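You operate a simulated robot arm through the tools that you are given. There is no shell and no other tool. Be economical: measure what you need, move in short steps, check, and stop when the job is done.

The job below is to be done with a simulated robot arm. You get a single attempt, and the scene is never put back.

## Task
Sand the grey mark off the clamped brush, then wax the middle of its back.
Fine: use the small sanding block, the green pad and the green box; sanding block back on the green mat, pad on the black one, lid shut; it stays clamped. Set down upright: small sanding block, green pad. A coat counts when it lies all over at full strength: go over it till it gets no stronger. What is to be rubbed or washed off counts as gone when no trace of it is left.

It is judged by the outcome, as a careful person would: the job done as asked, and still so three seconds after it is handed in. It fails if anything else is knocked over, pushed out of place, dropped, spilled or broken. A push-on lid holds only when it is set on centred and level and pressed home; a screw cap is set on level and turned clockwise until tight.

## Robot
A 7-joint arm with a two-finger parallel gripper, fixed in place. Base frame: the origin is at the foot of the arm, x ahead of it, y to its left, z up; the work surface is at about z = 4. Units: mm, degrees, N and s.
With the tool pointing down near the work surface it reaches from about 220 to 580 mm from the base axis. Its first joint turns from -66.0 to 66.0 degrees. Payload 2.5 kg.
The tool frame sits at the grasp point between the pads (the TCP): z along the fingers, y along the line on which they close. The tips reach 23 mm beyond it. The gripper opens to 94 mm. The fingers are 38 mm wide and 10 mm thick; the gripper's body (54 by 96 mm) begins 39 mm behind the TCP.
Orientation is told as [roll, pitch, yaw] about the base's x, y, z axes, in that order, counted from this pose: with the fingers straight down and closing along the base's y, the tool's x points along the base's -x, its y along +y and its z along -z.

## Interface
- The arm moves only by the tool play_rows. Its argument "increments" is a list of rows, each an object (a shift or turn left out is 0, a gripper value left out holds the last) with "dp": the shift along the tool's x, y, z in mm, a list of three; "rotation": the turn, a rotation vector about the tool's x, y, z in degrees, a list of three; "claw": the finger opening in mm, from 0 to 94. In form: [{"dp": [tx, ty, tz], "rotation": [wx, wy, wz], "claw": claw}, ...]. A call has 1 to 20 rows; each row shifts and turns the commanded pose from where the row before left it, along the tool's axes as they then stand. Each row takes 0.2 s and may step no farther than 50 mm and 8.6 degrees from the row before; otherwise, or with a gripper value out of range, the whole call is refused. A pose out of reach is approached as far as the arm can. The call stops where the force on the tool passes 40 N (or 10 N more than at its start, if that is more) or the arm is blocked; 0.2 s more then pass. The fingers move at their own pace (about 108 mm/s each) and stop on an object; they squeeze with about 25 N. The grip force told is the motor's: it shows also when the fingers shut on nothing. Time passes only in rows, and 0.2 s behind the last, so rows that do not move let the fingers close. The reply holds the time, the measured pose of the TCP, the force on the tool along the base axes, the opening and the grip force, in the units named above and with some noise, with the torque about the TCP (base axes, N m) and any sound that the robot's microphone picked up.
- Cameras (640 x 400 px; columns grow to the right, rows downward): "scene" is fixed at [99.8, -389.4, 561.9]; the picture's right is [0.94, -0.35, 0.00], its down [-0.15, -0.41, -0.90] and it looks along [0.31, 0.84, -0.44] (base axes); focal length 328 px, centre (320, 200). "wrist" rides on the gripper at [86, 16, -74] in the tool frame; the picture's right is [-0.18, 0.98, 0.00], its down [-0.58, -0.11, -0.81] and it looks along [-0.79, -0.15, 0.59] (tool axes); focal length 243 px, centre (320, 200). There is no depth. A picture from a camera that has moved, and an enlarged one, comes with that camera's place and axes in the base frame and with its lens. The place of the scene camera against the robot may be out by one fixed shift of up to 12 mm in any direction.
- capture(camera): a new picture of that camera. The clock stands still meanwhile.
- close_up(camera, box): a new picture of the part [left, top, right, bottom] of that camera's present view, enlarged. The clock stands still meanwhile.
- sign_off(): hands the job in; it is judged then, once.

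Work in short steps. Places have to be worked out from the pictures, the camera data and where the tool is seen: move nearer, look again, correct. Check each grasp and each placing, and mend what went wrong. You have 120 turns and 68 pictures in all, those below and enlarged ones among them. Open the gripper and draw the arm clear of the work before you hand the job in, unless the task says otherwise; then end with one line.

The tools are called after ">>>" by a JSON object that holds its "fn" and its "kwargs". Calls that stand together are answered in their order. play_rows: Moves the arm, as the interface text tells. Its arguments: {"type":"object","properties":{"increments":{"type":"array","items":{"type":"object","properties":{"dp":{"type":"array","items":{"type":"number"}},"rotation":{"type":"array","items":{"type":"number"}},"claw":{"type":"number"}}}}},"required":["increments"]} The other tools are called the same way: capture (camera) takes a picture; close_up (camera, box) takes an enlarged picture of a part of a camera's view; sign_off () hands the job in.

At the start:

```text
time_s: 0.0
tool_pos: [284.5, 170.2, 346.1]
orientation: [0.0, 0.0, 0.0]
force: [-1.5, 1.3, -0.7]
torque: [0.0, -0.02, 0.02]
grip_width: 93.8
finger_force: 0.1
```

scene: 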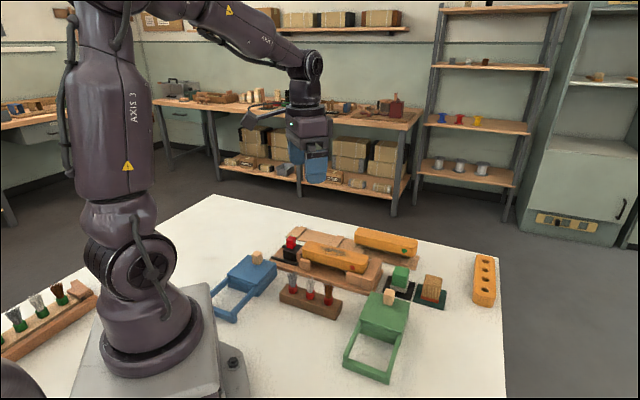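
wrist: 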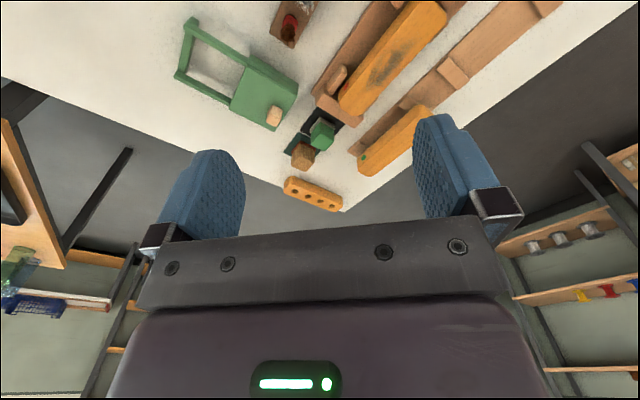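

I'll look closer at the work area first.

>>> {"fn": "close_up", "kwargs": {"camera": "scene", "box": [330, 220, 510, 390]}}

>>> {"fn": "close_up", "kwargs": {"camera": "scene", "box": [200, 210, 440, 340]}}

>>> {"fn": "close_up", "kwargs": {"camera": "wrist", "box": [160, 0, 580, 220]}}

```text
2.35 times, centred on (420, 305) of scene
camera zoom: at [99.8, -389.4, 561.9], right [0.94, -0.35, 0.0], down [-0.15, -0.41, -0.9], along [0.31, 0.84, -0.44], focal length 771 px, centre (85, -47)
```

zoom: 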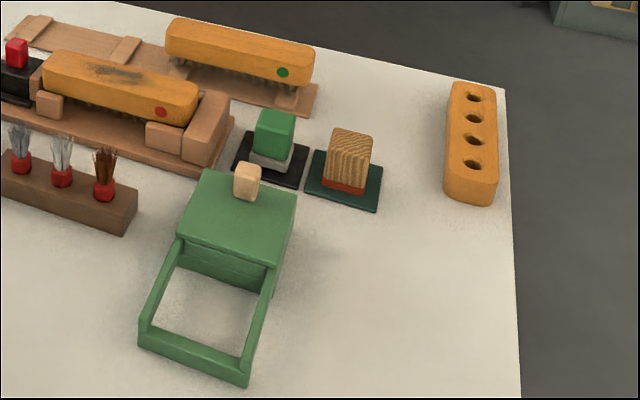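

```text
2.67 times, centred on (320, 275) of scene
camera zoom: at [99.8, -389.4, 561.9], right [0.94, -0.35, 0.0], down [-0.15, -0.41, -0.9], along [0.31, 0.84, -0.44], focal length 874 px, centre (320, 0)
```

zoom: 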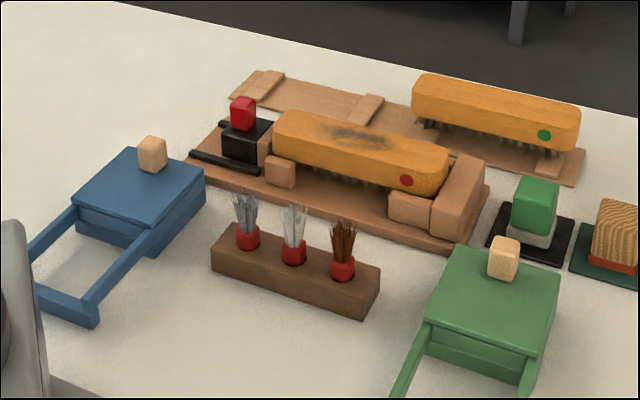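

```text
1.52 times, centred on (370, 110) of wrist
camera zoom: at [198.2, 187.1, 421.8], right [0.18, 0.98, 0.0], down [0.58, -0.11, 0.81], along [0.79, -0.15, -0.59], focal length 370 px, centre (244, 337)
```

zoom: 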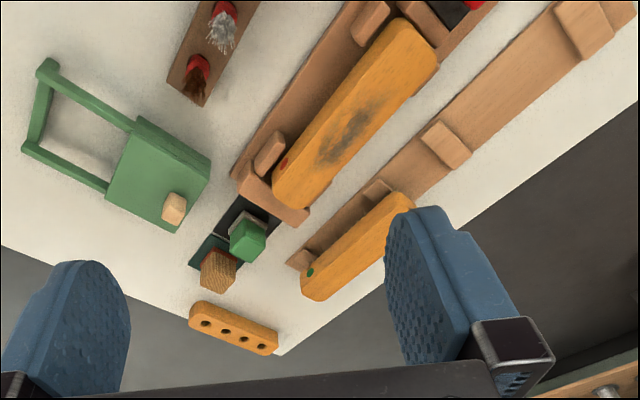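

The sanding block stands near (550, 85), reach limit close. I move the tool over the work area at height for a better view.

>>> {"fn": "play_rows", "kwargs": {"increments": [{"dp": [-24, -15, 18]}, {"dp": [-24, -15, 18]}, {"dp": [-24, -15, 18]}, {"dp": [-24, -15, 18]}, {"dp": [-24, -15, 18]}, {"dp": [-24, -15, 18]}, {"dp": [0, 0, 0]}]}}

>>> {"fn": "capture", "kwargs": {"camera": "wrist"}}

>>> {"fn": "capture", "kwargs": {"camera": "scene"}}

```text
time_s: 1.6
tool_pos: [427.3, 83.7, 242.1]
orientation: [0.1, 0.0, -0.1]
force: [0.1, 0.9, -0.1]
torque: [-0.02, -0.03, -0.03]
grip_width: 94.0
finger_force: 0.1
```

```text
62 pictures are left
camera wrist: at [340.6, 99.5, 315.6], right [0.18, 0.98, 0.0], down [0.58, -0.11, 0.81], along [0.79, -0.15, -0.59], focal length 243 px, centre (320, 200)
```

wrist: 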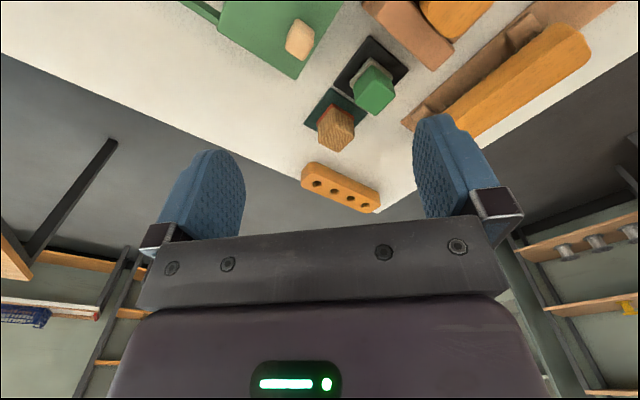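

```text
61 pictures are left
```

scene: 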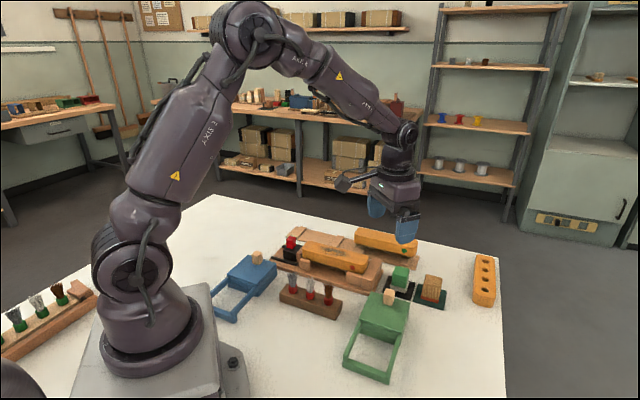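

I zoom into the wrist picture to locate block, pad and mats.

>>> {"fn": "close_up", "kwargs": {"camera": "wrist", "box": [230, 0, 430, 220]}}

```text
1.82 times, centred on (330, 110) of wrist
camera zoom: at [340.6, 99.5, 315.6], right [0.18, 0.98, 0.0], down [0.58, -0.11, 0.81], along [0.79, -0.15, -0.59], focal length 441 px, centre (302, 364)
```

zoom: 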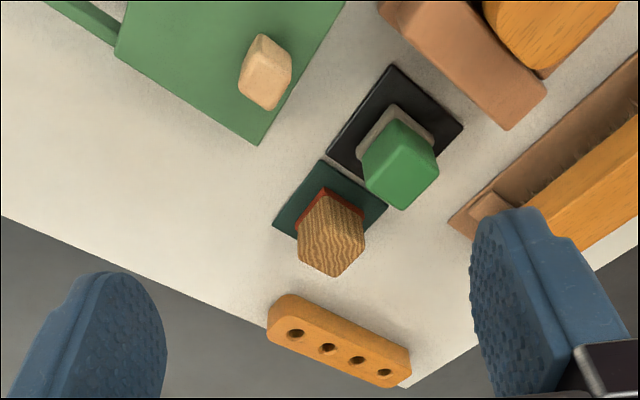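

Work is laid out at about 45°. A tighter scene view for the heights of block, pad and box.

>>> {"fn": "close_up", "kwargs": {"camera": "scene", "box": [370, 250, 460, 310]}}

>>> {"fn": "close_up", "kwargs": {"camera": "scene", "box": [335, 275, 425, 390]}}

```text
6.67 times, centred on (415, 280) of scene
camera zoom: at [99.8, -389.5, 561.9], right [0.94, -0.35, 0.0], down [-0.15, -0.41, -0.9], along [0.31, 0.84, -0.44], focal length 2184 px, centre (-313, -333)
```

zoom: 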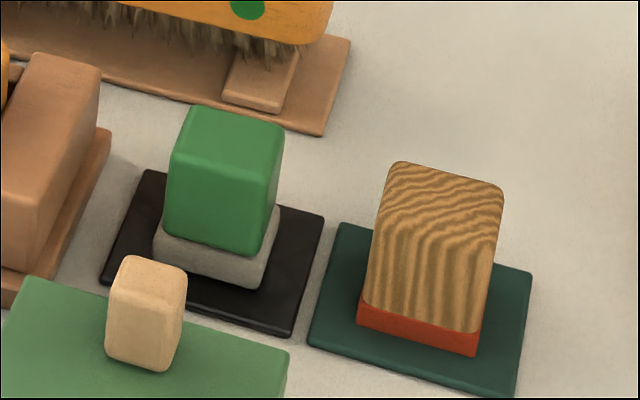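

```text
3.48 times, centred on (380, 332) of scene
camera zoom: at [99.8, -389.5, 561.9], right [0.94, -0.35, 0.0], down [-0.15, -0.41, -0.9], along [0.31, 0.84, -0.44], focal length 1140 px, centre (111, -261)
```

zoom: 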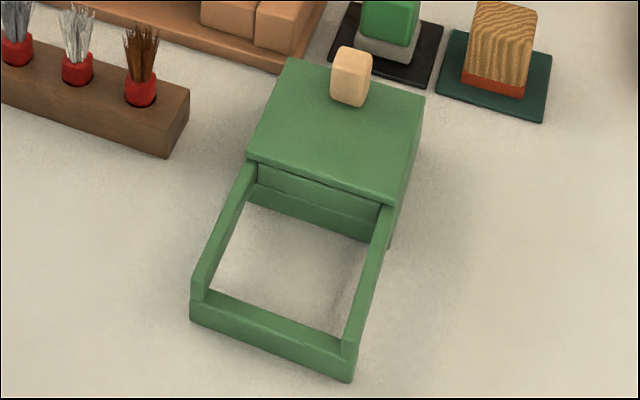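

Block is ~43 mm cube-like, gripping across (1,1) direction. I turn the tool by yaw -45 and go above the block.

>>> {"fn": "play_rows", "kwargs": {"increments": [{"rotation": [0, 0, 7.5]}, {"rotation": [0, 0, 7.5]}, {"rotation": [0, 0, 7.5]}, {"rotation": [0, 0, 7.5]}, {"rotation": [0, 0, 7.5]}, {"rotation": [0, 0, 7.5]}, {"dp": [-24, 23, 25]}, {"dp": [-24, 23, 25]}, {"dp": [-24, 23, 25]}, {"dp": [-24, 23, 25]}, {"dp": [0, 0, 0]}]}}

>>> {"fn": "capture", "kwargs": {"camera": "wrist"}}

>>> {"fn": "close_up", "kwargs": {"camera": "scene", "box": [370, 200, 490, 320]}}

```text
time_s: 4.0
tool_pos: [562.4, 78.2, 138.0]
orientation: [0.0, 0.0, -45.0]
force: [-0.1, -0.5, 0.0]
torque: [-0.01, 0.02, -0.02]
grip_width: 94.3
finger_force: 0.1
```

```text
57 pictures are left
camera wrist: at [513.1, 150.8, 213.2], right [0.82, 0.57, 0.0], down [0.34, -0.49, 0.81], along [0.46, -0.67, -0.59], focal length 243 px, centre (320, 200)
```

wrist: 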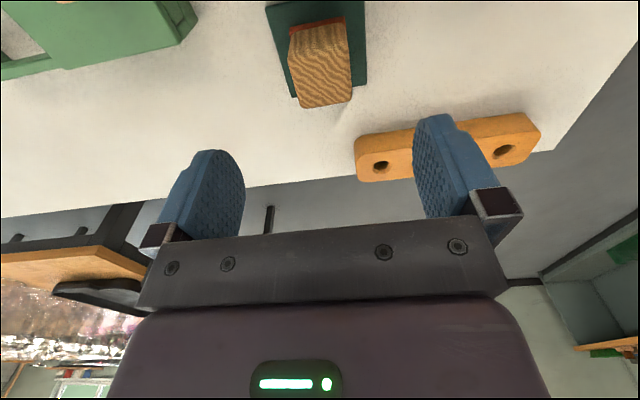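

```text
3.33 times, centred on (430, 260) of scene
camera zoom: at [99.8, -389.4, 561.9], right [0.94, -0.35, 0.0], down [-0.15, -0.41, -0.9], along [0.31, 0.84, -0.44], focal length 1092 px, centre (-47, 0)
```

zoom: 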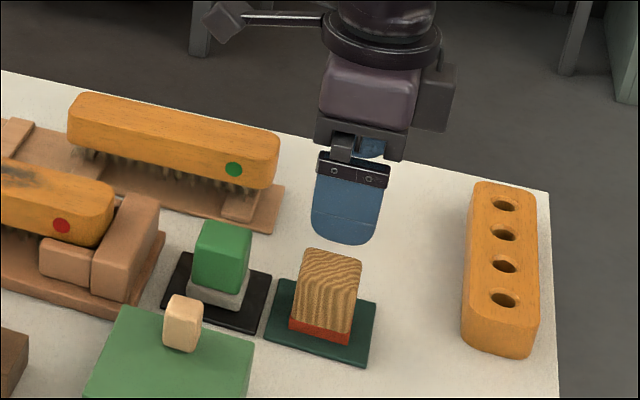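

The mat centre reads (563, 81) and matches the tool. I shift 3 mm, descend to z≈47 and close.

>>> {"fn": "play_rows", "kwargs": {"increments": [{"dp": [1.8, 2.5, 0]}, {"dp": [0, 0, 35]}, {"dp": [0, 0, 30]}, {"dp": [0, 0, 26]}, {"dp": [0, 0, 0]}]}}

>>> {"fn": "close_up", "kwargs": {"camera": "scene", "box": [370, 200, 490, 320]}}

>>> {"fn": "capture", "kwargs": {"camera": "wrist"}}

```text
time_s: 5.2
tool_pos: [562.1, 82.4, 47.4]
orientation: [0.0, 0.1, -45.0]
force: [-0.5, -0.2, 0.3]
torque: [0.01, -0.02, 0.01]
grip_width: 94.3
finger_force: 0.1
```

```text
3.33 times, centred on (430, 260) of scene
camera zoom: at [99.8, -389.4, 561.9], right [0.94, -0.35, 0.0], down [-0.15, -0.41, -0.9], along [0.31, 0.84, -0.44], focal length 1092 px, centre (-47, 0)
```

zoom: 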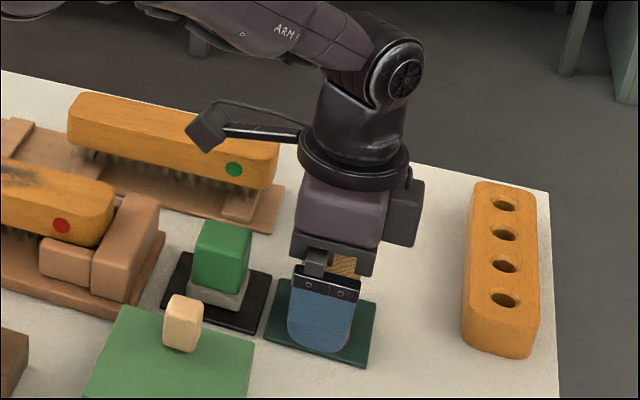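

```text
54 pictures are left
camera wrist: at [512.0, 153.7, 122.4], right [0.83, 0.56, 0.0], down [0.33, -0.49, 0.81], along [0.46, -0.67, -0.59], focal length 243 px, centre (320, 200)
```

wrist: 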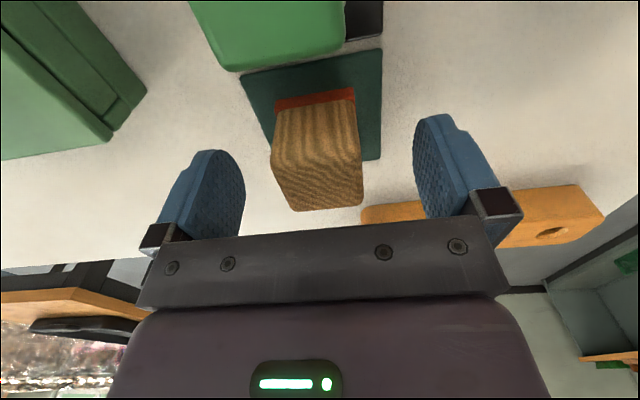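

The fingers straddle the block nearly centred; I close on it.

>>> {"fn": "play_rows", "kwargs": {"increments": [{"claw": 30}, {"claw": 30}, {"claw": 30}]}}

```text
time_s: 6.0
tool_pos: [561.1, 80.8, 48.4]
orientation: [0.0, 0.0, -44.9]
force: [0.0, 0.6, 0.8]
torque: [0.0, 0.01, 0.0]
grip_width: 39.1
finger_force: 24.5
```

Gripped at 39 mm wide. Lift and carry it above the clamped brush, then look.

>>> {"fn": "play_rows", "kwargs": {"increments": [{"dp": [0, 0, -40]}, {"dp": [0, 0, -40]}, {"dp": [0, 0, -40]}, {"dp": [42, -3, 0]}, {"dp": [42, -3, 0]}, {"dp": [42, -3, 0]}, {"dp": [42, -3, 0]}, {"dp": [42, -3, 0]}, {"dp": [40, -2, 0]}, {"dp": [0, 0, 0]}]}}

>>> {"fn": "close_up", "kwargs": {"camera": "scene", "box": [260, 160, 420, 300]}}

>>> {"fn": "capture", "kwargs": {"camera": "wrist"}}

```text
time_s: 8.2
tool_pos: [371.4, 249.1, 169.3]
orientation: [0.0, 0.0, -45.0]
force: [-1.2, -0.3, -0.3]
torque: [0.02, 0.01, -0.02]
grip_width: 39.3
finger_force: 25.1
```

```text
2.86 times, centred on (340, 230) of scene
camera zoom: at [99.8, -389.4, 561.9], right [0.94, -0.35, 0.0], down [-0.15, -0.41, -0.9], along [0.31, 0.84, -0.44], focal length 936 px, centre (263, 114)
```

zoom: 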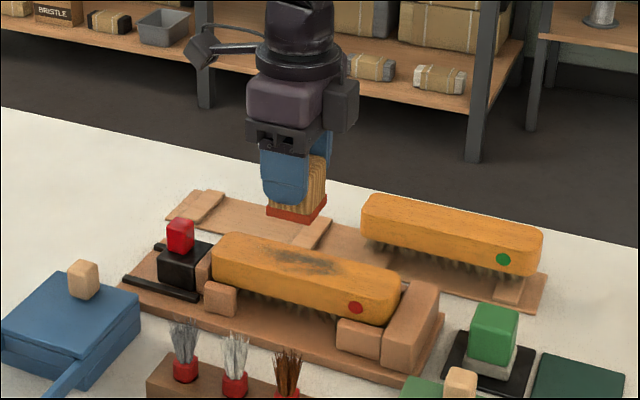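

```text
52 pictures are left
camera wrist: at [322.3, 320.5, 242.7], right [0.83, 0.56, 0.0], down [0.33, -0.49, 0.81], along [0.46, -0.67, -0.59], focal length 243 px, centre (320, 200)
```

wrist: 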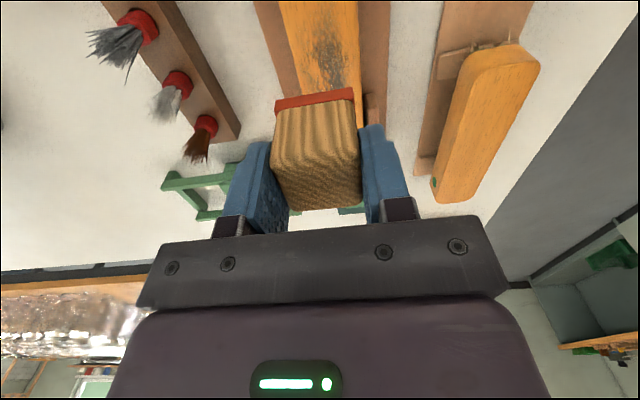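

The brush top seems near z≈53, mark centred about (378, 257), ~54 mm long along the brush. I shift laterally +10.5 mm and go down to just above it.

>>> {"fn": "play_rows", "kwargs": {"increments": [{"dp": [0, 10.5, 0]}, {"dp": [0, 0, 30]}, {"dp": [0, 0, 25]}, {"dp": [0, 0, 0]}]}}

>>> {"fn": "capture", "kwargs": {"camera": "wrist"}}

>>> {"fn": "close_up", "kwargs": {"camera": "scene", "box": [280, 200, 400, 290]}}

```text
time_s: 9.2
tool_pos: [380.0, 254.2, 114.2]
orientation: [-0.1, -0.1, -45.0]
force: [0.3, 0.6, -0.2]
torque: [0.01, -0.01, -0.01]
grip_width: 39.4
finger_force: 24.8
```

```text
51 pictures are left
camera wrist: at [331.2, 326.7, 188.9], right [0.82, 0.57, 0.0], down [0.33, -0.49, 0.81], along [0.46, -0.67, -0.59], focal length 243 px, centre (320, 200)
```

wrist: 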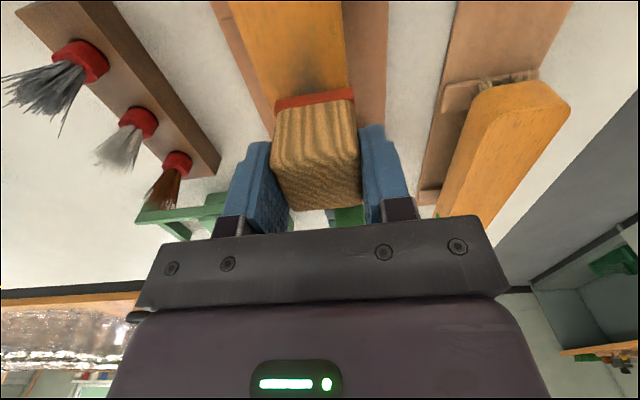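

```text
4.44 times, centred on (340, 245) of scene
camera zoom: at [99.8, -389.4, 561.9], right [0.94, -0.35, 0.0], down [-0.15, -0.41, -0.9], along [0.31, 0.84, -0.44], focal length 1456 px, centre (231, 0)
```

zoom: 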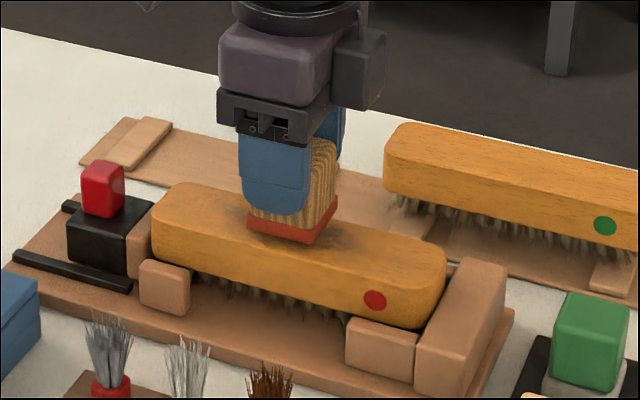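

Block is nearly over the brush, bottom ~15–20 mm above. I ease down in small steps until contact.

>>> {"fn": "play_rows", "kwargs": {"increments": [{"dp": [0, -2, 4]}, {"dp": [0, 0, 4]}, {"dp": [0, 0, 3]}, {"dp": [0, 0, 0]}]}}

>>> {"fn": "play_rows", "kwargs": {"increments": [{"dp": [0, 0, 2]}, {"dp": [0, 0, 2]}, {"dp": [0, 0, 0]}]}}

```text
time_s: 10.2
tool_pos: [381.4, 252.2, 105.0]
orientation: [0.2, -0.1, -45.0]
force: [-2.5, -0.9, 21.0]
torque: [-0.1, 0.09, 0.0]
grip_width: 39.3
finger_force: 24.8
```

```text
time_s: 11.0
tool_pos: [380.7, 252.8, 100.2]
orientation: [0.2, -0.1, -45.0]
force: [0.3, -5.8, 31.8]
torque: [-0.22, 0.11, -0.01]
grip_width: 39.1
finger_force: 24.8
```

Contact at about z=105; force is a bit high now. I back off slightly and read.

>>> {"fn": "play_rows", "kwargs": {"increments": [{"dp": [0, 0, -2]}, {"dp": [0, 0, 0]}]}}

>>> {"fn": "close_up", "kwargs": {"camera": "scene", "box": [280, 200, 400, 290]}}

```text
time_s: 11.6
tool_pos: [378.6, 252.5, 100.0]
orientation: [-0.1, -0.1, -45.0]
force: [5.0, 1.1, 11.9]
torque: [0.0, -0.24, -0.03]
grip_width: 39.3
finger_force: 25.3
```

```text
4.44 times, centred on (340, 245) of scene
camera zoom: at [99.8, -389.5, 561.9], right [0.94, -0.35, 0.0], down [-0.15, -0.41, -0.9], along [0.31, 0.84, -0.44], focal length 1456 px, centre (231, 0)
```

zoom: 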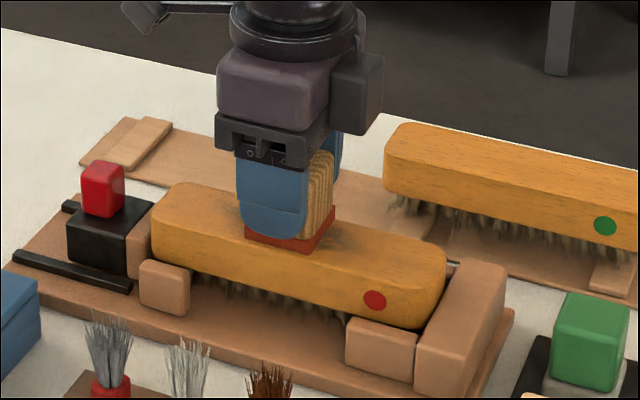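

Force 12 N is about right (the block slid up ~4 mm in the fingers, so I keep the push light). Now rub along the brush ±22 mm.

>>> {"fn": "play_rows", "kwargs": {"increments": [{"dp": [12, 0, 0]}, {"dp": [12, 0, 0]}, {"dp": [-12, 0, 0]}, {"dp": [-12, 0, 0]}, {"dp": [-12, 0, 0]}, {"dp": [-12, 0, 0]}, {"dp": [12, 5, 0]}, {"dp": [12, 0, 0]}, {"dp": [12, 0, 0]}, {"dp": [12, 0, 0]}, {"dp": [-12, -10, 0]}, {"dp": [-12, 0, 0]}, {"dp": [-12, 0, 0]}, {"dp": [-12, 0, 0]}, {"dp": [12, 5, 0]}, {"dp": [12, 0, 0]}]}}

```text
time_s: 14.2
tool_pos: [370.9, 255.8, 100.9]
orientation: [0.4, 0.3, -44.8]
force: [0.0, -1.9, 4.9]
torque: [-0.11, -0.01, 0.01]
grip_width: 39.3
finger_force: 25.2
stopped in row 12: the force on the tool passed its limit (the readings are from after the stop); the commanded pose is now the measured one
```

A force spike stopped it. I lift and look at the state of the mark and the block in the grip.

>>> {"fn": "play_rows", "kwargs": {"increments": [{"dp": [0, 0, -30]}, {"dp": [0, 0, -30]}, {"dp": [0, 0, 0]}]}}

>>> {"fn": "close_up", "kwargs": {"camera": "scene", "box": [270, 190, 410, 290]}}

>>> {"fn": "capture", "kwargs": {"camera": "wrist"}}

```text
time_s: 15.0
tool_pos: [371.6, 259.3, 157.8]
orientation: [0.3, 0.4, -44.7]
force: [-0.5, 0.2, -0.6]
torque: [-0.04, 0.02, 0.0]
grip_width: 39.1
finger_force: 24.9
```

```text
4.00 times, centred on (340, 240) of scene
camera zoom: at [99.8, -389.4, 561.9], right [0.94, -0.35, 0.0], down [-0.15, -0.41, -0.9], along [0.31, 0.84, -0.44], focal length 1311 px, centre (240, 40)
```

zoom: 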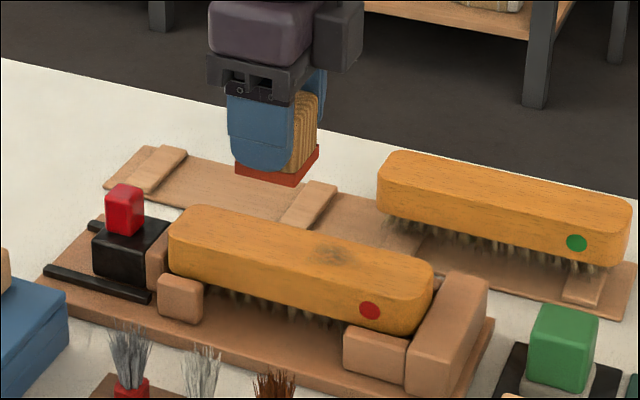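

```text
47 pictures are left
camera wrist: at [320.1, 330.6, 234.6], right [0.82, 0.57, 0.0], down [0.34, -0.49, 0.8], along [0.46, -0.66, -0.6], focal length 243 px, centre (320, 200)
```

wrist: 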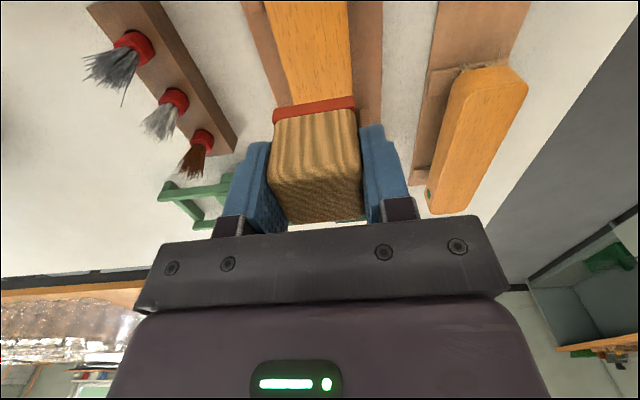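

Most of the mark is gone; a smudge remains toward the red-dot end (about 20–30 mm that way). I move there and touch down again.

>>> {"fn": "play_rows", "kwargs": {"increments": [{"dp": [-26, 0, 25]}, {"dp": [0, 0, 25]}, {"dp": [0, 0, 5]}, {"dp": [0, 0, 2]}, {"dp": [0, 0, 0]}]}}

```text
time_s: 16.2
tool_pos: [388.3, 239.8, 103.7]
orientation: [0.4, 0.4, -44.7]
force: [-0.2, 0.0, -1.5]
torque: [-0.01, -0.01, -0.01]
grip_width: 39.1
finger_force: 25.3
```

>>> {"fn": "play_rows", "kwargs": {"increments": [{"dp": [0, 0, 1.5]}, {"dp": [0, 0, 1.5]}, {"dp": [0, 0, 0]}]}}

```text
time_s: 17.0
tool_pos: [389.3, 240.5, 100.2]
orientation: [0.3, 0.3, -44.8]
force: [-2.4, 0.4, 6.5]
torque: [-0.16, 0.05, -0.06]
grip_width: 38.9
finger_force: 24.8
```

Light contact (6.5 N). I press 1 mm more and rub in shorter rows.

>>> {"fn": "play_rows", "kwargs": {"increments": [{"dp": [0, 0, 1]}, {"dp": [-8, 0, 0]}, {"dp": [-8, 0, 0]}, {"dp": [-8, 0, 0]}, {"dp": [8, 0, 0]}, {"dp": [8, 0, 0]}, {"dp": [8, 0, 0]}, {"dp": [8, 0, 0]}, {"dp": [8, 0, 0]}, {"dp": [8, 2, 0]}, {"dp": [-8, 0, 0]}, {"dp": [-8, 0, 0]}, {"dp": [-8, 0, 0]}, {"dp": [-8, 0, 0]}, {"dp": [-8, 0, 0]}, {"dp": [-8, -4, 0]}, {"dp": [8, 0, 0]}, {"dp": [8, 0, 0]}, {"dp": [8, 2, 0]}]}}

```text
time_s: 21.0
tool_pos: [387.4, 238.2, 99.2]
orientation: [0.3, 0.4, -44.8]
force: [-0.3, -0.5, -0.5]
torque: [0.02, -0.01, 0.02]
grip_width: 39.5
finger_force: 25.1
```

>>> {"fn": "play_rows", "kwargs": {"increments": [{"dp": [0, 0, -25]}, {"dp": [30, 0, -30]}, {"dp": [30, 0, 0]}, {"dp": [0, 0, 0]}]}}

>>> {"fn": "close_up", "kwargs": {"camera": "scene", "box": [270, 190, 410, 290]}}

```text
time_s: 22.0
tool_pos: [346.0, 280.2, 153.0]
orientation: [0.3, 0.5, -44.9]
force: [-0.8, -0.4, -1.1]
torque: [0.02, 0.0, -0.04]
grip_width: 39.2
finger_force: 25.0
```

```text
4.00 times, centred on (340, 240) of scene
camera zoom: at [99.8, -389.4, 561.9], right [0.94, -0.35, 0.0], down [-0.15, -0.41, -0.9], along [0.31, 0.84, -0.44], focal length 1311 px, centre (240, 40)
```

zoom: 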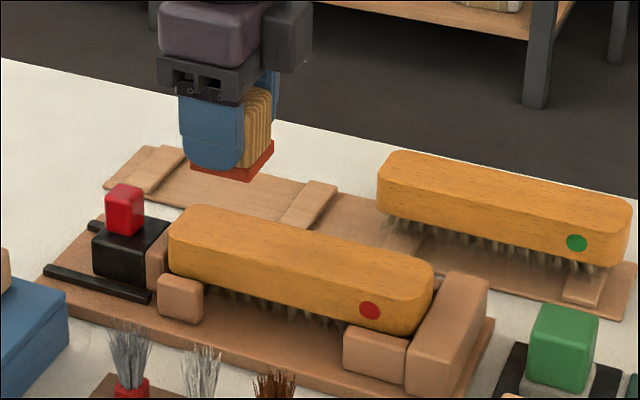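

The mark looks gone; I check closely with both cameras.

>>> {"fn": "close_up", "kwargs": {"camera": "scene", "box": [308, 236, 382, 276]}}

>>> {"fn": "close_up", "kwargs": {"camera": "wrist", "box": [240, 0, 400, 110]}}

```text
8.65 times, centred on (345, 256) of scene
camera zoom: at [99.8, -389.4, 561.9], right [0.94, -0.35, 0.0], down [-0.15, -0.41, -0.9], along [0.31, 0.84, -0.44], focal length 2834 px, centre (104, -284)
```

zoom: 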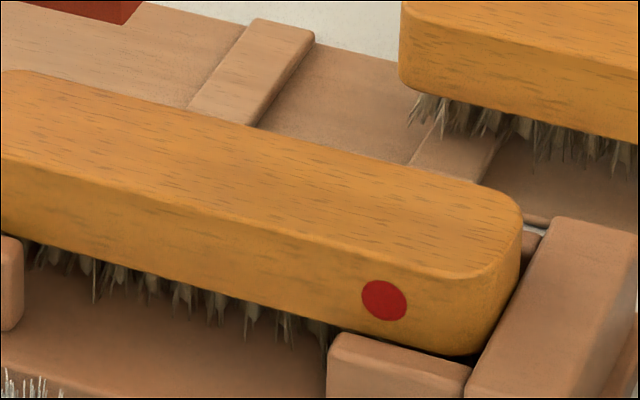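

```text
3.64 times, centred on (320, 55) of wrist
camera zoom: at [296.1, 350.9, 228.6], right [0.82, 0.57, 0.0], down [0.34, -0.49, 0.8], along [0.46, -0.66, -0.6], focal length 882 px, centre (320, 727)
```

zoom: 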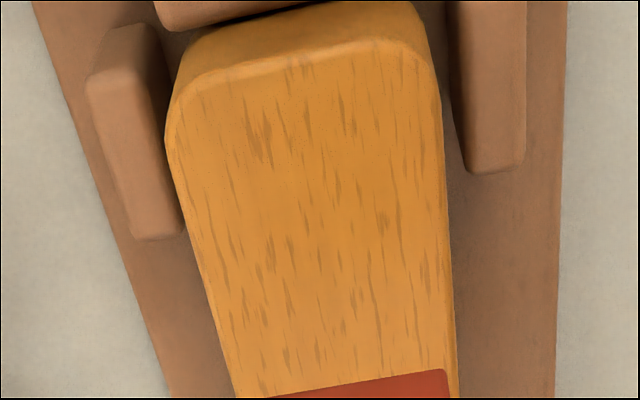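

No trace visible, but I give one more safety pass over the whole area (centre of brush at u≈92).

>>> {"fn": "play_rows", "kwargs": {"increments": [{"dp": [-46, 2.5, 20]}, {"dp": [0, 0, 20]}, {"dp": [0, 0, 11]}, {"dp": [0, 0, 2]}, {"dp": [0, 0, 0]}]}}

>>> {"fn": "play_rows", "kwargs": {"increments": [{"dp": [0, 0, 1]}, {"dp": [0, 0, 0]}]}}

```text
refused: row 1 steps farther than a row can; nothing moved
```

```text
time_s: 22.6
tool_pos: [345.8, 281.7, 152.3]
orientation: [0.3, 0.4, -44.8]
force: [0.9, 0.1, -0.6]
torque: [-0.01, 0.0, 0.01]
grip_width: 39.3
finger_force: 25.1
```

The step was too long; I split it.

>>> {"fn": "play_rows", "kwargs": {"increments": [{"dp": [-23, 1, 10]}, {"dp": [-23, 1, 10]}, {"dp": [0, 0, 20]}, {"dp": [0, 0, 10]}, {"dp": [0, 0, 2]}, {"dp": [0, 0, 0]}]}}

```text
time_s: 24.0
tool_pos: [379.7, 250.3, 101.8]
orientation: [0.3, 0.4, -44.8]
force: [0.4, 0.2, -0.8]
torque: [-0.02, 0.0, 0.01]
grip_width: 39.5
finger_force: 25.3
```

>>> {"fn": "play_rows", "kwargs": {"increments": [{"dp": [0, 0, 1.5]}, {"dp": [0, 0, 1.5]}, {"dp": [0, 0, 0]}]}}

```text
time_s: 24.8
tool_pos: [379.9, 248.6, 100.1]
orientation: [0.2, 0.3, -44.8]
force: [-0.1, 0.1, -0.3]
torque: [0.01, 0.03, 0.05]
grip_width: 39.4
finger_force: 25.3
```

>>> {"fn": "play_rows", "kwargs": {"increments": [{"dp": [0, 0, 1.5]}, {"dp": [0, 0, 0]}]}}

```text
time_s: 25.4
tool_pos: [380.6, 250.1, 97.1]
orientation: [0.4, 0.4, -44.9]
force: [-1.7, -1.3, 6.5]
torque: [-0.07, 0.21, 0.03]
grip_width: 39.4
finger_force: 24.6
```

>>> {"fn": "play_rows", "kwargs": {"increments": [{"dp": [0, 0, 0.7]}, {"dp": [-10, 2, 0]}, {"dp": [-10, 0, 0]}, {"dp": [-10, 0, 0]}, {"dp": [10, -4, 0]}, {"dp": [10, 0, 0]}, {"dp": [10, 0, 0]}, {"dp": [10, 0, 0]}, {"dp": [10, 0, 0]}, {"dp": [10, 0, 0]}, {"dp": [-10, 4, 0.3]}, {"dp": [-10, 0, 0]}, {"dp": [-10, 0, 0]}, {"dp": [-10, 0, 0]}, {"dp": [-10, 0, 0]}, {"dp": [-10, 0, 0]}, {"dp": [10, -2, 0]}, {"dp": [10, 0, 0]}, {"dp": [10, 0, 0]}]}}

```text
time_s: 29.4
tool_pos: [380.6, 249.8, 94.9]
orientation: [0.4, 0.3, -44.8]
force: [3.6, -3.7, 12.2]
torque: [-0.29, -0.16, 0.07]
grip_width: 39.2
finger_force: 25.1
```

Good pressure over the pass. Lift, then check and carry the block back over the green mat.

>>> {"fn": "play_rows", "kwargs": {"increments": [{"dp": [0, 0, -35]}, {"dp": [0, 0, -35]}, {"dp": [-41, 1.5, 0]}, {"dp": [-41, 1.5, 0]}, {"dp": [-41, 1.5, 0]}, {"dp": [-41, 1.5, 0]}, {"dp": [-41, 1.5, 0]}, {"dp": [-42, 1.5, 0]}, {"dp": [0, 0, 40]}, {"dp": [0, 0, 30]}, {"dp": [0, 0, 0]}]}}

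>>> {"fn": "close_up", "kwargs": {"camera": "scene", "box": [300, 230, 460, 320]}}

>>> {"fn": "capture", "kwargs": {"camera": "wrist"}}

```text
time_s: 31.8
tool_pos: [558.6, 84.5, 92.9]
orientation: [0.2, 0.4, -44.8]
force: [0.4, 0.0, -0.9]
torque: [0.0, -0.03, 0.03]
grip_width: 39.7
finger_force: 25.0
```

```text
4.00 times, centred on (380, 275) of scene
camera zoom: at [99.8, -389.4, 561.9], right [0.94, -0.35, 0.0], down [-0.15, -0.41, -0.9], along [0.31, 0.84, -0.44], focal length 1311 px, centre (80, -100)
```

zoom: 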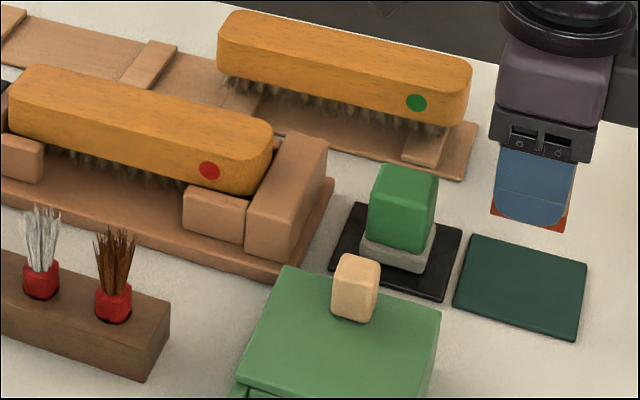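

```text
42 pictures are left
camera wrist: at [509.6, 155.8, 168.2], right [0.82, 0.57, 0.0], down [0.34, -0.49, 0.8], along [0.46, -0.66, -0.6], focal length 243 px, centre (320, 200)
```

wrist: 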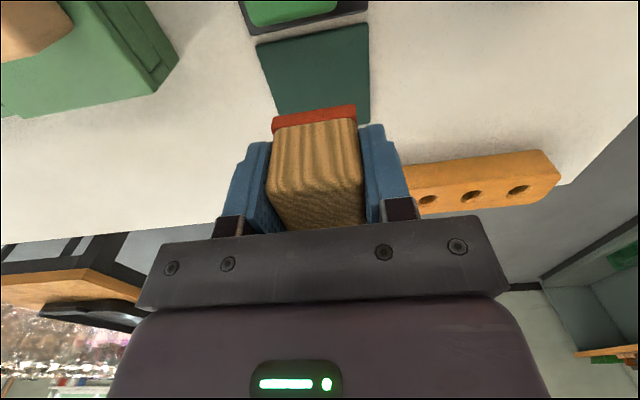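

Mark is gone. I correct 4.5 mm and lower the block slowly onto the green mat.

>>> {"fn": "play_rows", "kwargs": {"increments": [{"dp": [-4.5, 0.3, 20]}, {"dp": [0, 0, 20]}, {"dp": [0, 0, 5]}, {"dp": [0, 0, 2]}, {"dp": [0, 0, 0]}]}}

>>> {"fn": "play_rows", "kwargs": {"increments": [{"dp": [0, 0, 2]}, {"dp": [0, 0, 2]}, {"dp": [0, 0, 0]}]}}

```text
time_s: 33.0
tool_pos: [564.9, 81.8, 45.9]
orientation: [0.3, 0.3, -44.8]
force: [0.3, -0.6, -0.3]
torque: [0.0, 0.01, 0.01]
grip_width: 39.4
finger_force: 24.8
```

```text
time_s: 33.8
tool_pos: [565.8, 80.4, 42.4]
orientation: [0.2, 0.4, -44.9]
force: [0.3, 0.2, -1.2]
torque: [-0.01, -0.02, 0.0]
grip_width: 39.4
finger_force: 25.3
```

>>> {"fn": "play_rows", "kwargs": {"increments": [{"dp": [0, 0, 1.5]}, {"dp": [0, 0, 1.5]}, {"dp": [0, 0, 0]}]}}

>>> {"fn": "close_up", "kwargs": {"camera": "scene", "box": [400, 250, 460, 310]}}

```text
time_s: 34.6
tool_pos: [565.7, 79.8, 40.4]
orientation: [0.3, 0.4, -44.8]
force: [0.5, -0.1, 0.0]
torque: [-0.04, 0.0, -0.01]
grip_width: 39.2
finger_force: 24.8
```

```text
6.67 times, centred on (430, 280) of scene
camera zoom: at [99.8, -389.4, 561.9], right [0.94, -0.35, 0.0], down [-0.15, -0.41, -0.9], along [0.31, 0.84, -0.44], focal length 2184 px, centre (-413, -333)
```

zoom: 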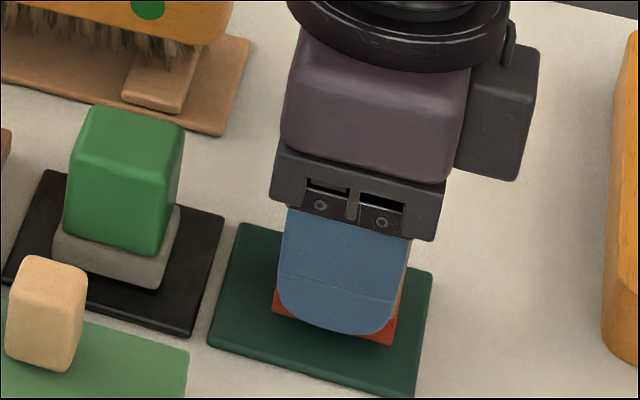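

Almost down; shift 3 mm back and continue until contact.

>>> {"fn": "play_rows", "kwargs": {"increments": [{"dp": [3, 0, 1]}, {"dp": [0, 0, 1]}, {"dp": [0, 0, 0]}]}}

```text
time_s: 35.4
tool_pos: [562.2, 81.6, 37.0]
orientation: [0.3, 0.3, -44.8]
force: [0.5, -0.6, -0.9]
torque: [-0.01, 0.01, 0.0]
grip_width: 39.4
finger_force: 24.6
```

>>> {"fn": "play_rows", "kwargs": {"increments": [{"dp": [0, 0, 1]}, {"dp": [0, 0, 0]}]}}

```text
time_s: 36.0
tool_pos: [563.1, 81.5, 36.6]
orientation: [0.3, 0.3, -44.8]
force: [0.5, -0.5, -0.1]
torque: [-0.01, 0.03, 0.0]
grip_width: 39.6
finger_force: 25.3
```

>>> {"fn": "play_rows", "kwargs": {"increments": [{"dp": [0, 0, 1]}, {"dp": [0, 0, 1]}, {"dp": [0, 0, 0]}]}}

```text
time_s: 36.8
tool_pos: [562.3, 81.8, 34.0]
orientation: [0.3, 0.4, -44.8]
force: [0.7, -1.0, -0.3]
torque: [0.03, 0.01, -0.02]
grip_width: 39.5
finger_force: 24.8
```

Still no contact; I look at the gap.

>>> {"fn": "close_up", "kwargs": {"camera": "scene", "box": [405, 255, 455, 305]}}

>>> {"fn": "close_up", "kwargs": {"camera": "wrist", "box": [220, 20, 420, 240]}}

```text
8.00 times, centred on (430, 280) of scene
camera zoom: at [99.8, -389.4, 561.9], right [0.94, -0.35, 0.0], down [-0.15, -0.41, -0.9], along [0.31, 0.84, -0.44], focal length 2621 px, centre (-560, -440)
```

zoom: 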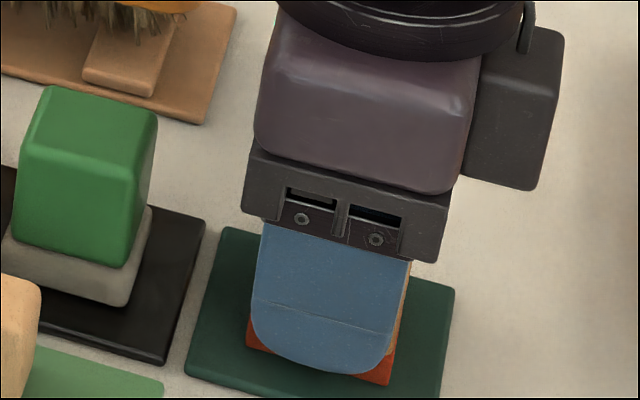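

```text
1.82 times, centred on (320, 130) of wrist
camera zoom: at [512.6, 154.0, 109.7], right [0.82, 0.57, 0.0], down [0.34, -0.49, 0.8], along [0.46, -0.66, -0.6], focal length 441 px, centre (320, 327)
```

zoom: 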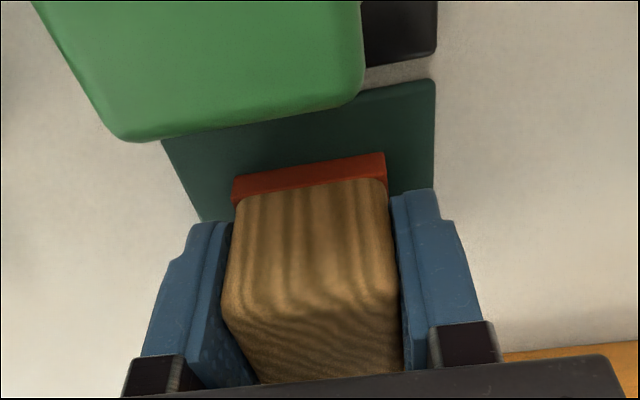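

>>> {"fn": "play_rows", "kwargs": {"increments": [{"dp": [0, 0, 1]}, {"dp": [0, 0, 0.5]}, {"dp": [0, 0, 0]}]}}

```text
time_s: 37.6
tool_pos: [563.5, 83.3, 33.6]
orientation: [0.2, 0.3, -44.8]
force: [-1.6, 0.8, 8.7]
torque: [-0.16, 0.08, -0.05]
grip_width: 39.6
finger_force: 25.2
```

Contact (8.7 N). Open and rise straight up.

>>> {"fn": "play_rows", "kwargs": {"increments": [{"dp": [0, 0, -0.5], "claw": 60}, {"claw": 80}, {"claw": 80}, {"dp": [0, 0, -40]}, {"dp": [0, 0, -50]}, {"dp": [0, 0, 0]}]}}

>>> {"fn": "close_up", "kwargs": {"camera": "scene", "box": [370, 240, 460, 310]}}

```text
time_s: 39.0
tool_pos: [562.1, 81.8, 121.2]
orientation: [0.4, 0.4, -44.8]
force: [-0.1, 0.3, -0.1]
torque: [0.02, -0.01, -0.04]
grip_width: 80.2
finger_force: 0.1
```

```text
5.71 times, centred on (415, 275) of scene
camera zoom: at [99.8, -389.4, 561.9], right [0.94, -0.35, 0.0], down [-0.15, -0.41, -0.9], along [0.31, 0.84, -0.44], focal length 1872 px, centre (-223, -229)
```

zoom: 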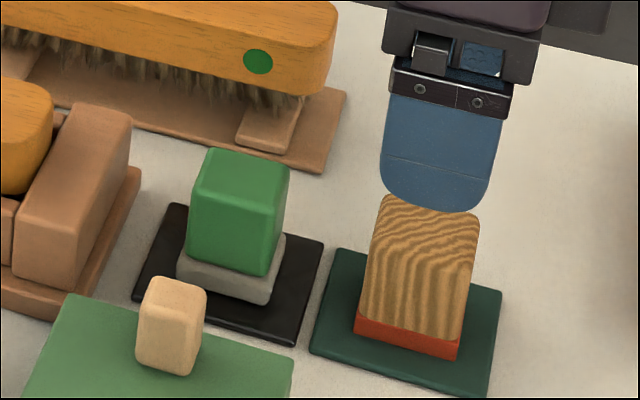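

Sanding block is back upright on its mat. Next the green box: sliding lid with knob at about (431, 62), top z≈55–63. I move above the knob.

>>> {"fn": "play_rows", "kwargs": {"increments": [{"dp": [20, -27, 0], "claw": 60}, {"dp": [20, -27, 5]}, {"dp": [19.5, -27, 5]}, {"dp": [19.5, -26.5, 5]}, {"dp": [0, 0, 0]}]}}

>>> {"fn": "capture", "kwargs": {"camera": "wrist"}}

>>> {"fn": "close_up", "kwargs": {"camera": "scene", "box": [335, 230, 435, 330]}}

```text
time_s: 40.2
tool_pos: [430.6, 64.0, 109.5]
orientation: [0.5, 0.3, -44.8]
force: [0.6, -0.8, -0.9]
torque: [-0.01, 0.0, 0.03]
grip_width: 59.9
finger_force: 0.0
```

```text
37 pictures are left
camera wrist: at [380.6, 134.4, 185.0], right [0.82, 0.57, 0.01], down [0.34, -0.49, 0.8], along [0.46, -0.66, -0.6], focal length 243 px, centre (320, 200)
```

wrist: 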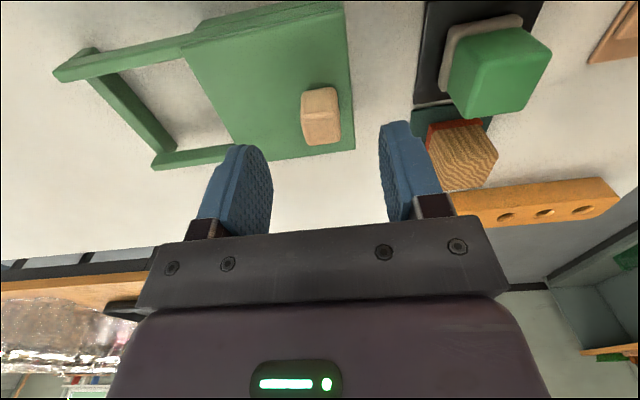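

```text
4.00 times, centred on (385, 280) of scene
camera zoom: at [99.8, -389.4, 561.9], right [0.94, -0.35, 0.0], down [-0.15, -0.41, -0.9], along [0.31, 0.84, -0.44], focal length 1311 px, centre (60, -120)
```

zoom: 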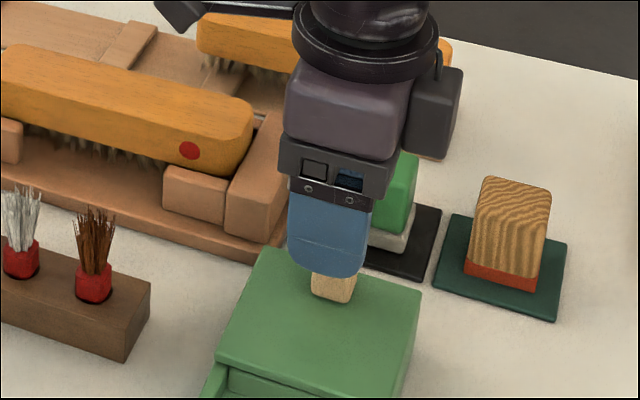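

Knob confirmed at (432, 62), lid top z≈40. Descend to TCP z≈68 and grip the knob.

>>> {"fn": "play_rows", "kwargs": {"increments": [{"dp": [-2, -0.7, 0]}, {"dp": [0, 0, 21]}, {"dp": [0, 0, 20]}, {"dp": [0, 0, 0]}, {"claw": 5}, {"claw": 5}, {"claw": 5}]}}

>>> {"fn": "close_up", "kwargs": {"camera": "scene", "box": [335, 230, 435, 330]}}

```text
time_s: 41.8
tool_pos: [430.1, 59.6, 68.5]
orientation: [0.3, 0.3, -44.9]
force: [0.6, 0.1, -2.4]
torque: [-0.63, 0.14, -0.32]
grip_width: 21.5
finger_force: 44.3
```

```text
4.00 times, centred on (385, 280) of scene
camera zoom: at [99.8, -389.4, 561.9], right [0.94, -0.35, 0.0], down [-0.15, -0.41, -0.9], along [0.31, 0.84, -0.44], focal length 1311 px, centre (60, -120)
```

zoom: 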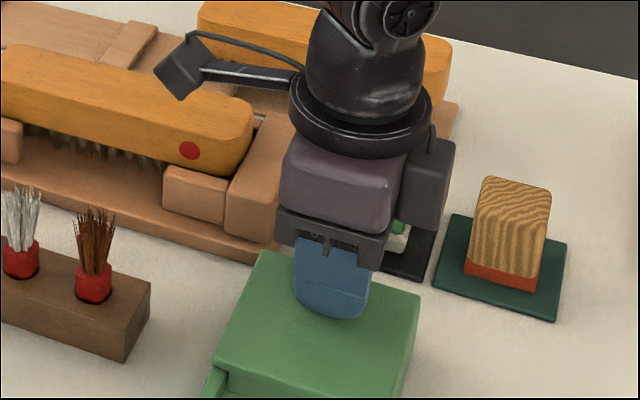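

Knob gripped (21.5 mm). Slide the lid along its rails (tool −y) in small steps.

>>> {"fn": "play_rows", "kwargs": {"increments": [{"dp": [0, -5, 0]}, {"dp": [0, -5, 0]}, {"dp": [0, -5, 0]}, {"dp": [0, -5, 0]}, {"dp": [0, 0, 0]}]}}

>>> {"fn": "close_up", "kwargs": {"camera": "scene", "box": [325, 240, 435, 390]}}

```text
time_s: 43.0
tool_pos: [416.4, 44.6, 68.5]
orientation: [0.3, 0.4, -44.9]
force: [-10.2, 10.5, 30.3]
torque: [-0.24, 0.59, -0.35]
grip_width: 21.8
finger_force: 44.8
```

```text
2.67 times, centred on (380, 315) of scene
camera zoom: at [99.7, -389.5, 561.9], right [0.94, -0.35, 0.0], down [-0.15, -0.41, -0.9], along [0.31, 0.84, -0.44], focal length 874 px, centre (160, -107)
```

zoom: 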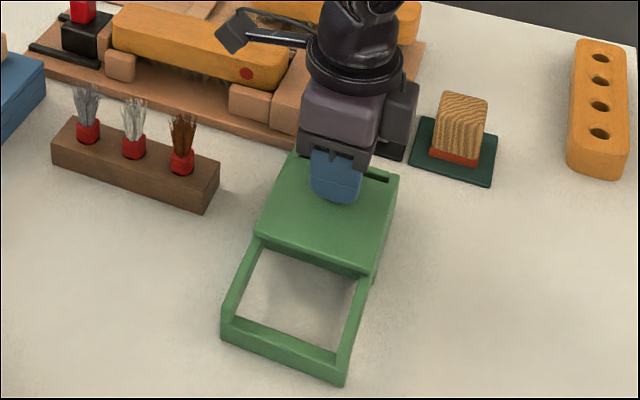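

The lid slides. Forces show I push down and sideways a little; ease by 1 mm up and 1 mm sideways, then continue.

>>> {"fn": "play_rows", "kwargs": {"increments": [{"dp": [1, 0, -1]}, {"dp": [0, -5, -0.5]}, {"dp": [0, -5, 0]}, {"dp": [0, -5, 0]}, {"dp": [0, -5, 0]}, {"dp": [0, 0, 0]}]}}

```text
time_s: 44.4
tool_pos: [403.1, 29.9, 67.3]
orientation: [0.2, 0.4, -44.8]
force: [1.6, -2.7, -22.8]
torque: [-0.21, 0.59, -0.37]
grip_width: 21.5
finger_force: 45.3
```

>>> {"fn": "play_rows", "kwargs": {"increments": [{"dp": [0, 0, 0.7]}, {"dp": [0, -6, 0]}, {"dp": [0, -6, 0]}, {"dp": [0, -6, 0]}, {"dp": [0, -6, 0]}, {"dp": [0, 0, 0]}]}}

```text
time_s: 45.8
tool_pos: [385.1, 14.3, 67.5]
orientation: [0.3, 0.4, -44.8]
force: [2.5, -1.4, -27.3]
torque: [0.15, 0.71, -0.3]
grip_width: 21.6
finger_force: 44.6
```

>>> {"fn": "play_rows", "kwargs": {"increments": [{"dp": [0, 0, 1]}, {"dp": [0, -5, 0]}, {"dp": [0, -5, 0]}, {"dp": [0, -5, 0]}, {"dp": [0, 0, 0]}]}}

>>> {"fn": "close_up", "kwargs": {"camera": "scene", "box": [325, 240, 435, 390]}}

```text
time_s: 47.0
tool_pos: [376.9, 4.8, 67.5]
orientation: [0.5, 0.4, -44.6]
force: [-12.9, 13.0, 29.1]
torque: [-0.29, 0.63, -0.42]
grip_width: 21.5
finger_force: 45.2
```

```text
2.67 times, centred on (380, 315) of scene
camera zoom: at [99.7, -389.4, 561.9], right [0.94, -0.35, 0.0], down [-0.15, -0.41, -0.9], along [0.31, 0.84, -0.44], focal length 874 px, centre (160, -107)
```

zoom: 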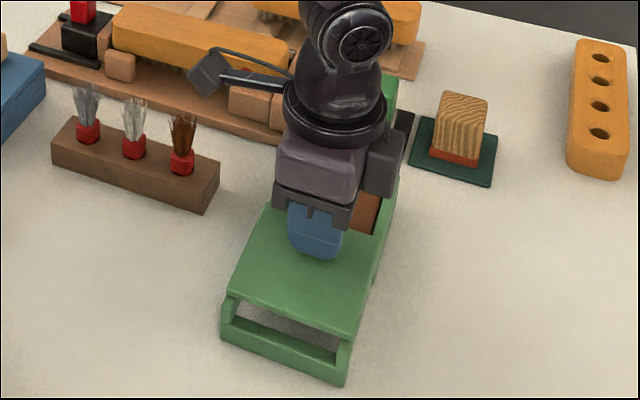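

Brown wax is showing. A bit further to open fully.

>>> {"fn": "play_rows", "kwargs": {"increments": [{"dp": [1, 0, -0.7]}, {"dp": [0, -5, 0]}, {"dp": [0, -5, 0]}, {"dp": [0, -3, 0]}, {"dp": [0, 0, 0]}]}}

```text
time_s: 48.2
tool_pos: [369.0, -2.7, 67.6]
orientation: [0.7, 0.2, -44.6]
force: [24.0, 23.2, -21.2]
torque: [0.01, 0.73, -0.82]
grip_width: 21.8
finger_force: 44.9
```

End stop reached (87 mm travel). Relax, open and rise, then look inside.

>>> {"fn": "play_rows", "kwargs": {"increments": [{"dp": [0, 2, 0.4]}, {"dp": [0, 0.5, 0], "claw": 50}, {"claw": 50}, {"dp": [0, 0, -45]}, {"dp": [0, 0, -45]}, {"dp": [0, 0, 0]}]}}

>>> {"fn": "capture", "kwargs": {"camera": "wrist"}}

>>> {"fn": "close_up", "kwargs": {"camera": "scene", "box": [325, 240, 435, 390]}}

```text
time_s: 49.6
tool_pos: [367.9, -2.8, 156.9]
orientation: [0.3, 0.4, -44.8]
force: [0.0, -0.8, -0.1]
torque: [-0.01, 0.0, -0.01]
grip_width: 49.8
finger_force: 0.1
```

```text
32 pictures are left
camera wrist: at [317.3, 69.1, 233.2], right [0.82, 0.57, 0.0], down [0.34, -0.49, 0.8], along [0.46, -0.66, -0.6], focal length 243 px, centre (320, 200)
```

wrist: 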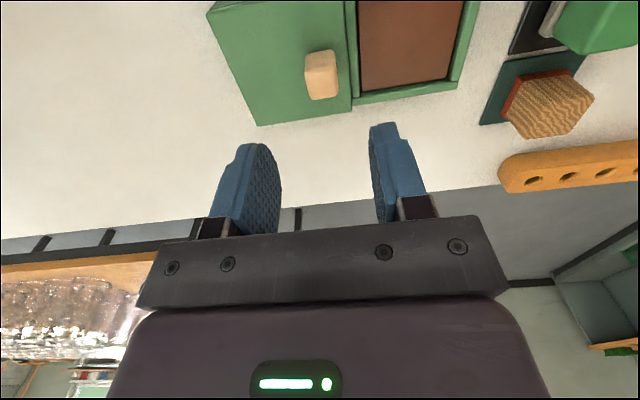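

```text
2.67 times, centred on (380, 315) of scene
camera zoom: at [99.8, -389.4, 561.9], right [0.94, -0.35, 0.0], down [-0.15, -0.41, -0.9], along [0.31, 0.84, -0.44], focal length 874 px, centre (160, -107)
```

zoom: 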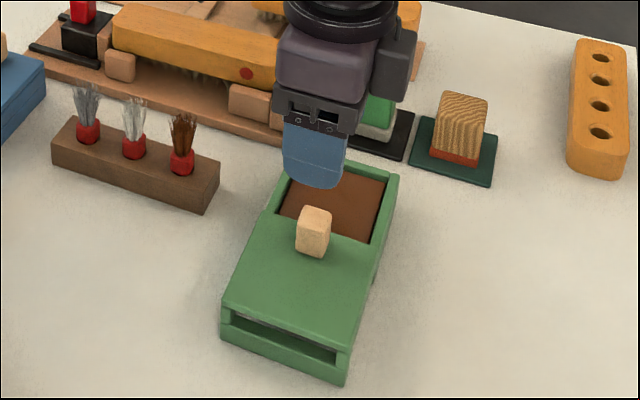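

Box is open; wax bed centred about (415, 46). Now to the green pad at about (503, 134); I move above it and look.

>>> {"fn": "play_rows", "kwargs": {"increments": [{"dp": [0, 39, 0], "claw": 70}, {"dp": [0, 39, 0]}, {"dp": [0, 38, 0]}, {"dp": [1, 38, 10]}, {"dp": [0, 38, 30]}, {"dp": [0, 0, 0]}]}}

>>> {"fn": "capture", "kwargs": {"camera": "wrist"}}

>>> {"fn": "close_up", "kwargs": {"camera": "scene", "box": [360, 230, 450, 320]}}

```text
time_s: 51.0
tool_pos: [507.7, 135.5, 117.7]
orientation: [0.3, 0.4, -44.7]
force: [0.9, 0.4, 0.3]
torque: [-0.06, 0.01, -0.02]
grip_width: 69.7
finger_force: 0.0
```

```text
30 pictures are left
camera wrist: at [457.3, 206.3, 192.7], right [0.82, 0.57, 0.0], down [0.34, -0.49, 0.8], along [0.46, -0.66, -0.6], focal length 243 px, centre (320, 200)
```

wrist: 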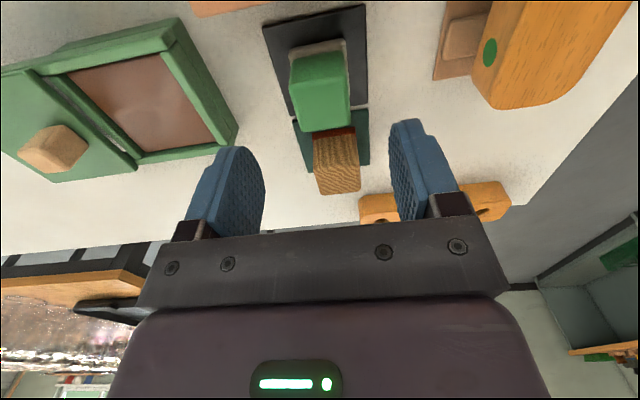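

```text
4.44 times, centred on (405, 275) of scene
camera zoom: at [99.8, -389.4, 561.9], right [0.94, -0.35, 0.0], down [-0.15, -0.41, -0.9], along [0.31, 0.84, -0.44], focal length 1456 px, centre (-58, -133)
```

zoom: 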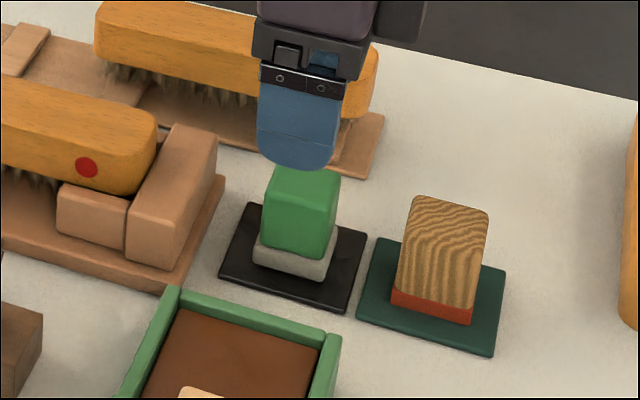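

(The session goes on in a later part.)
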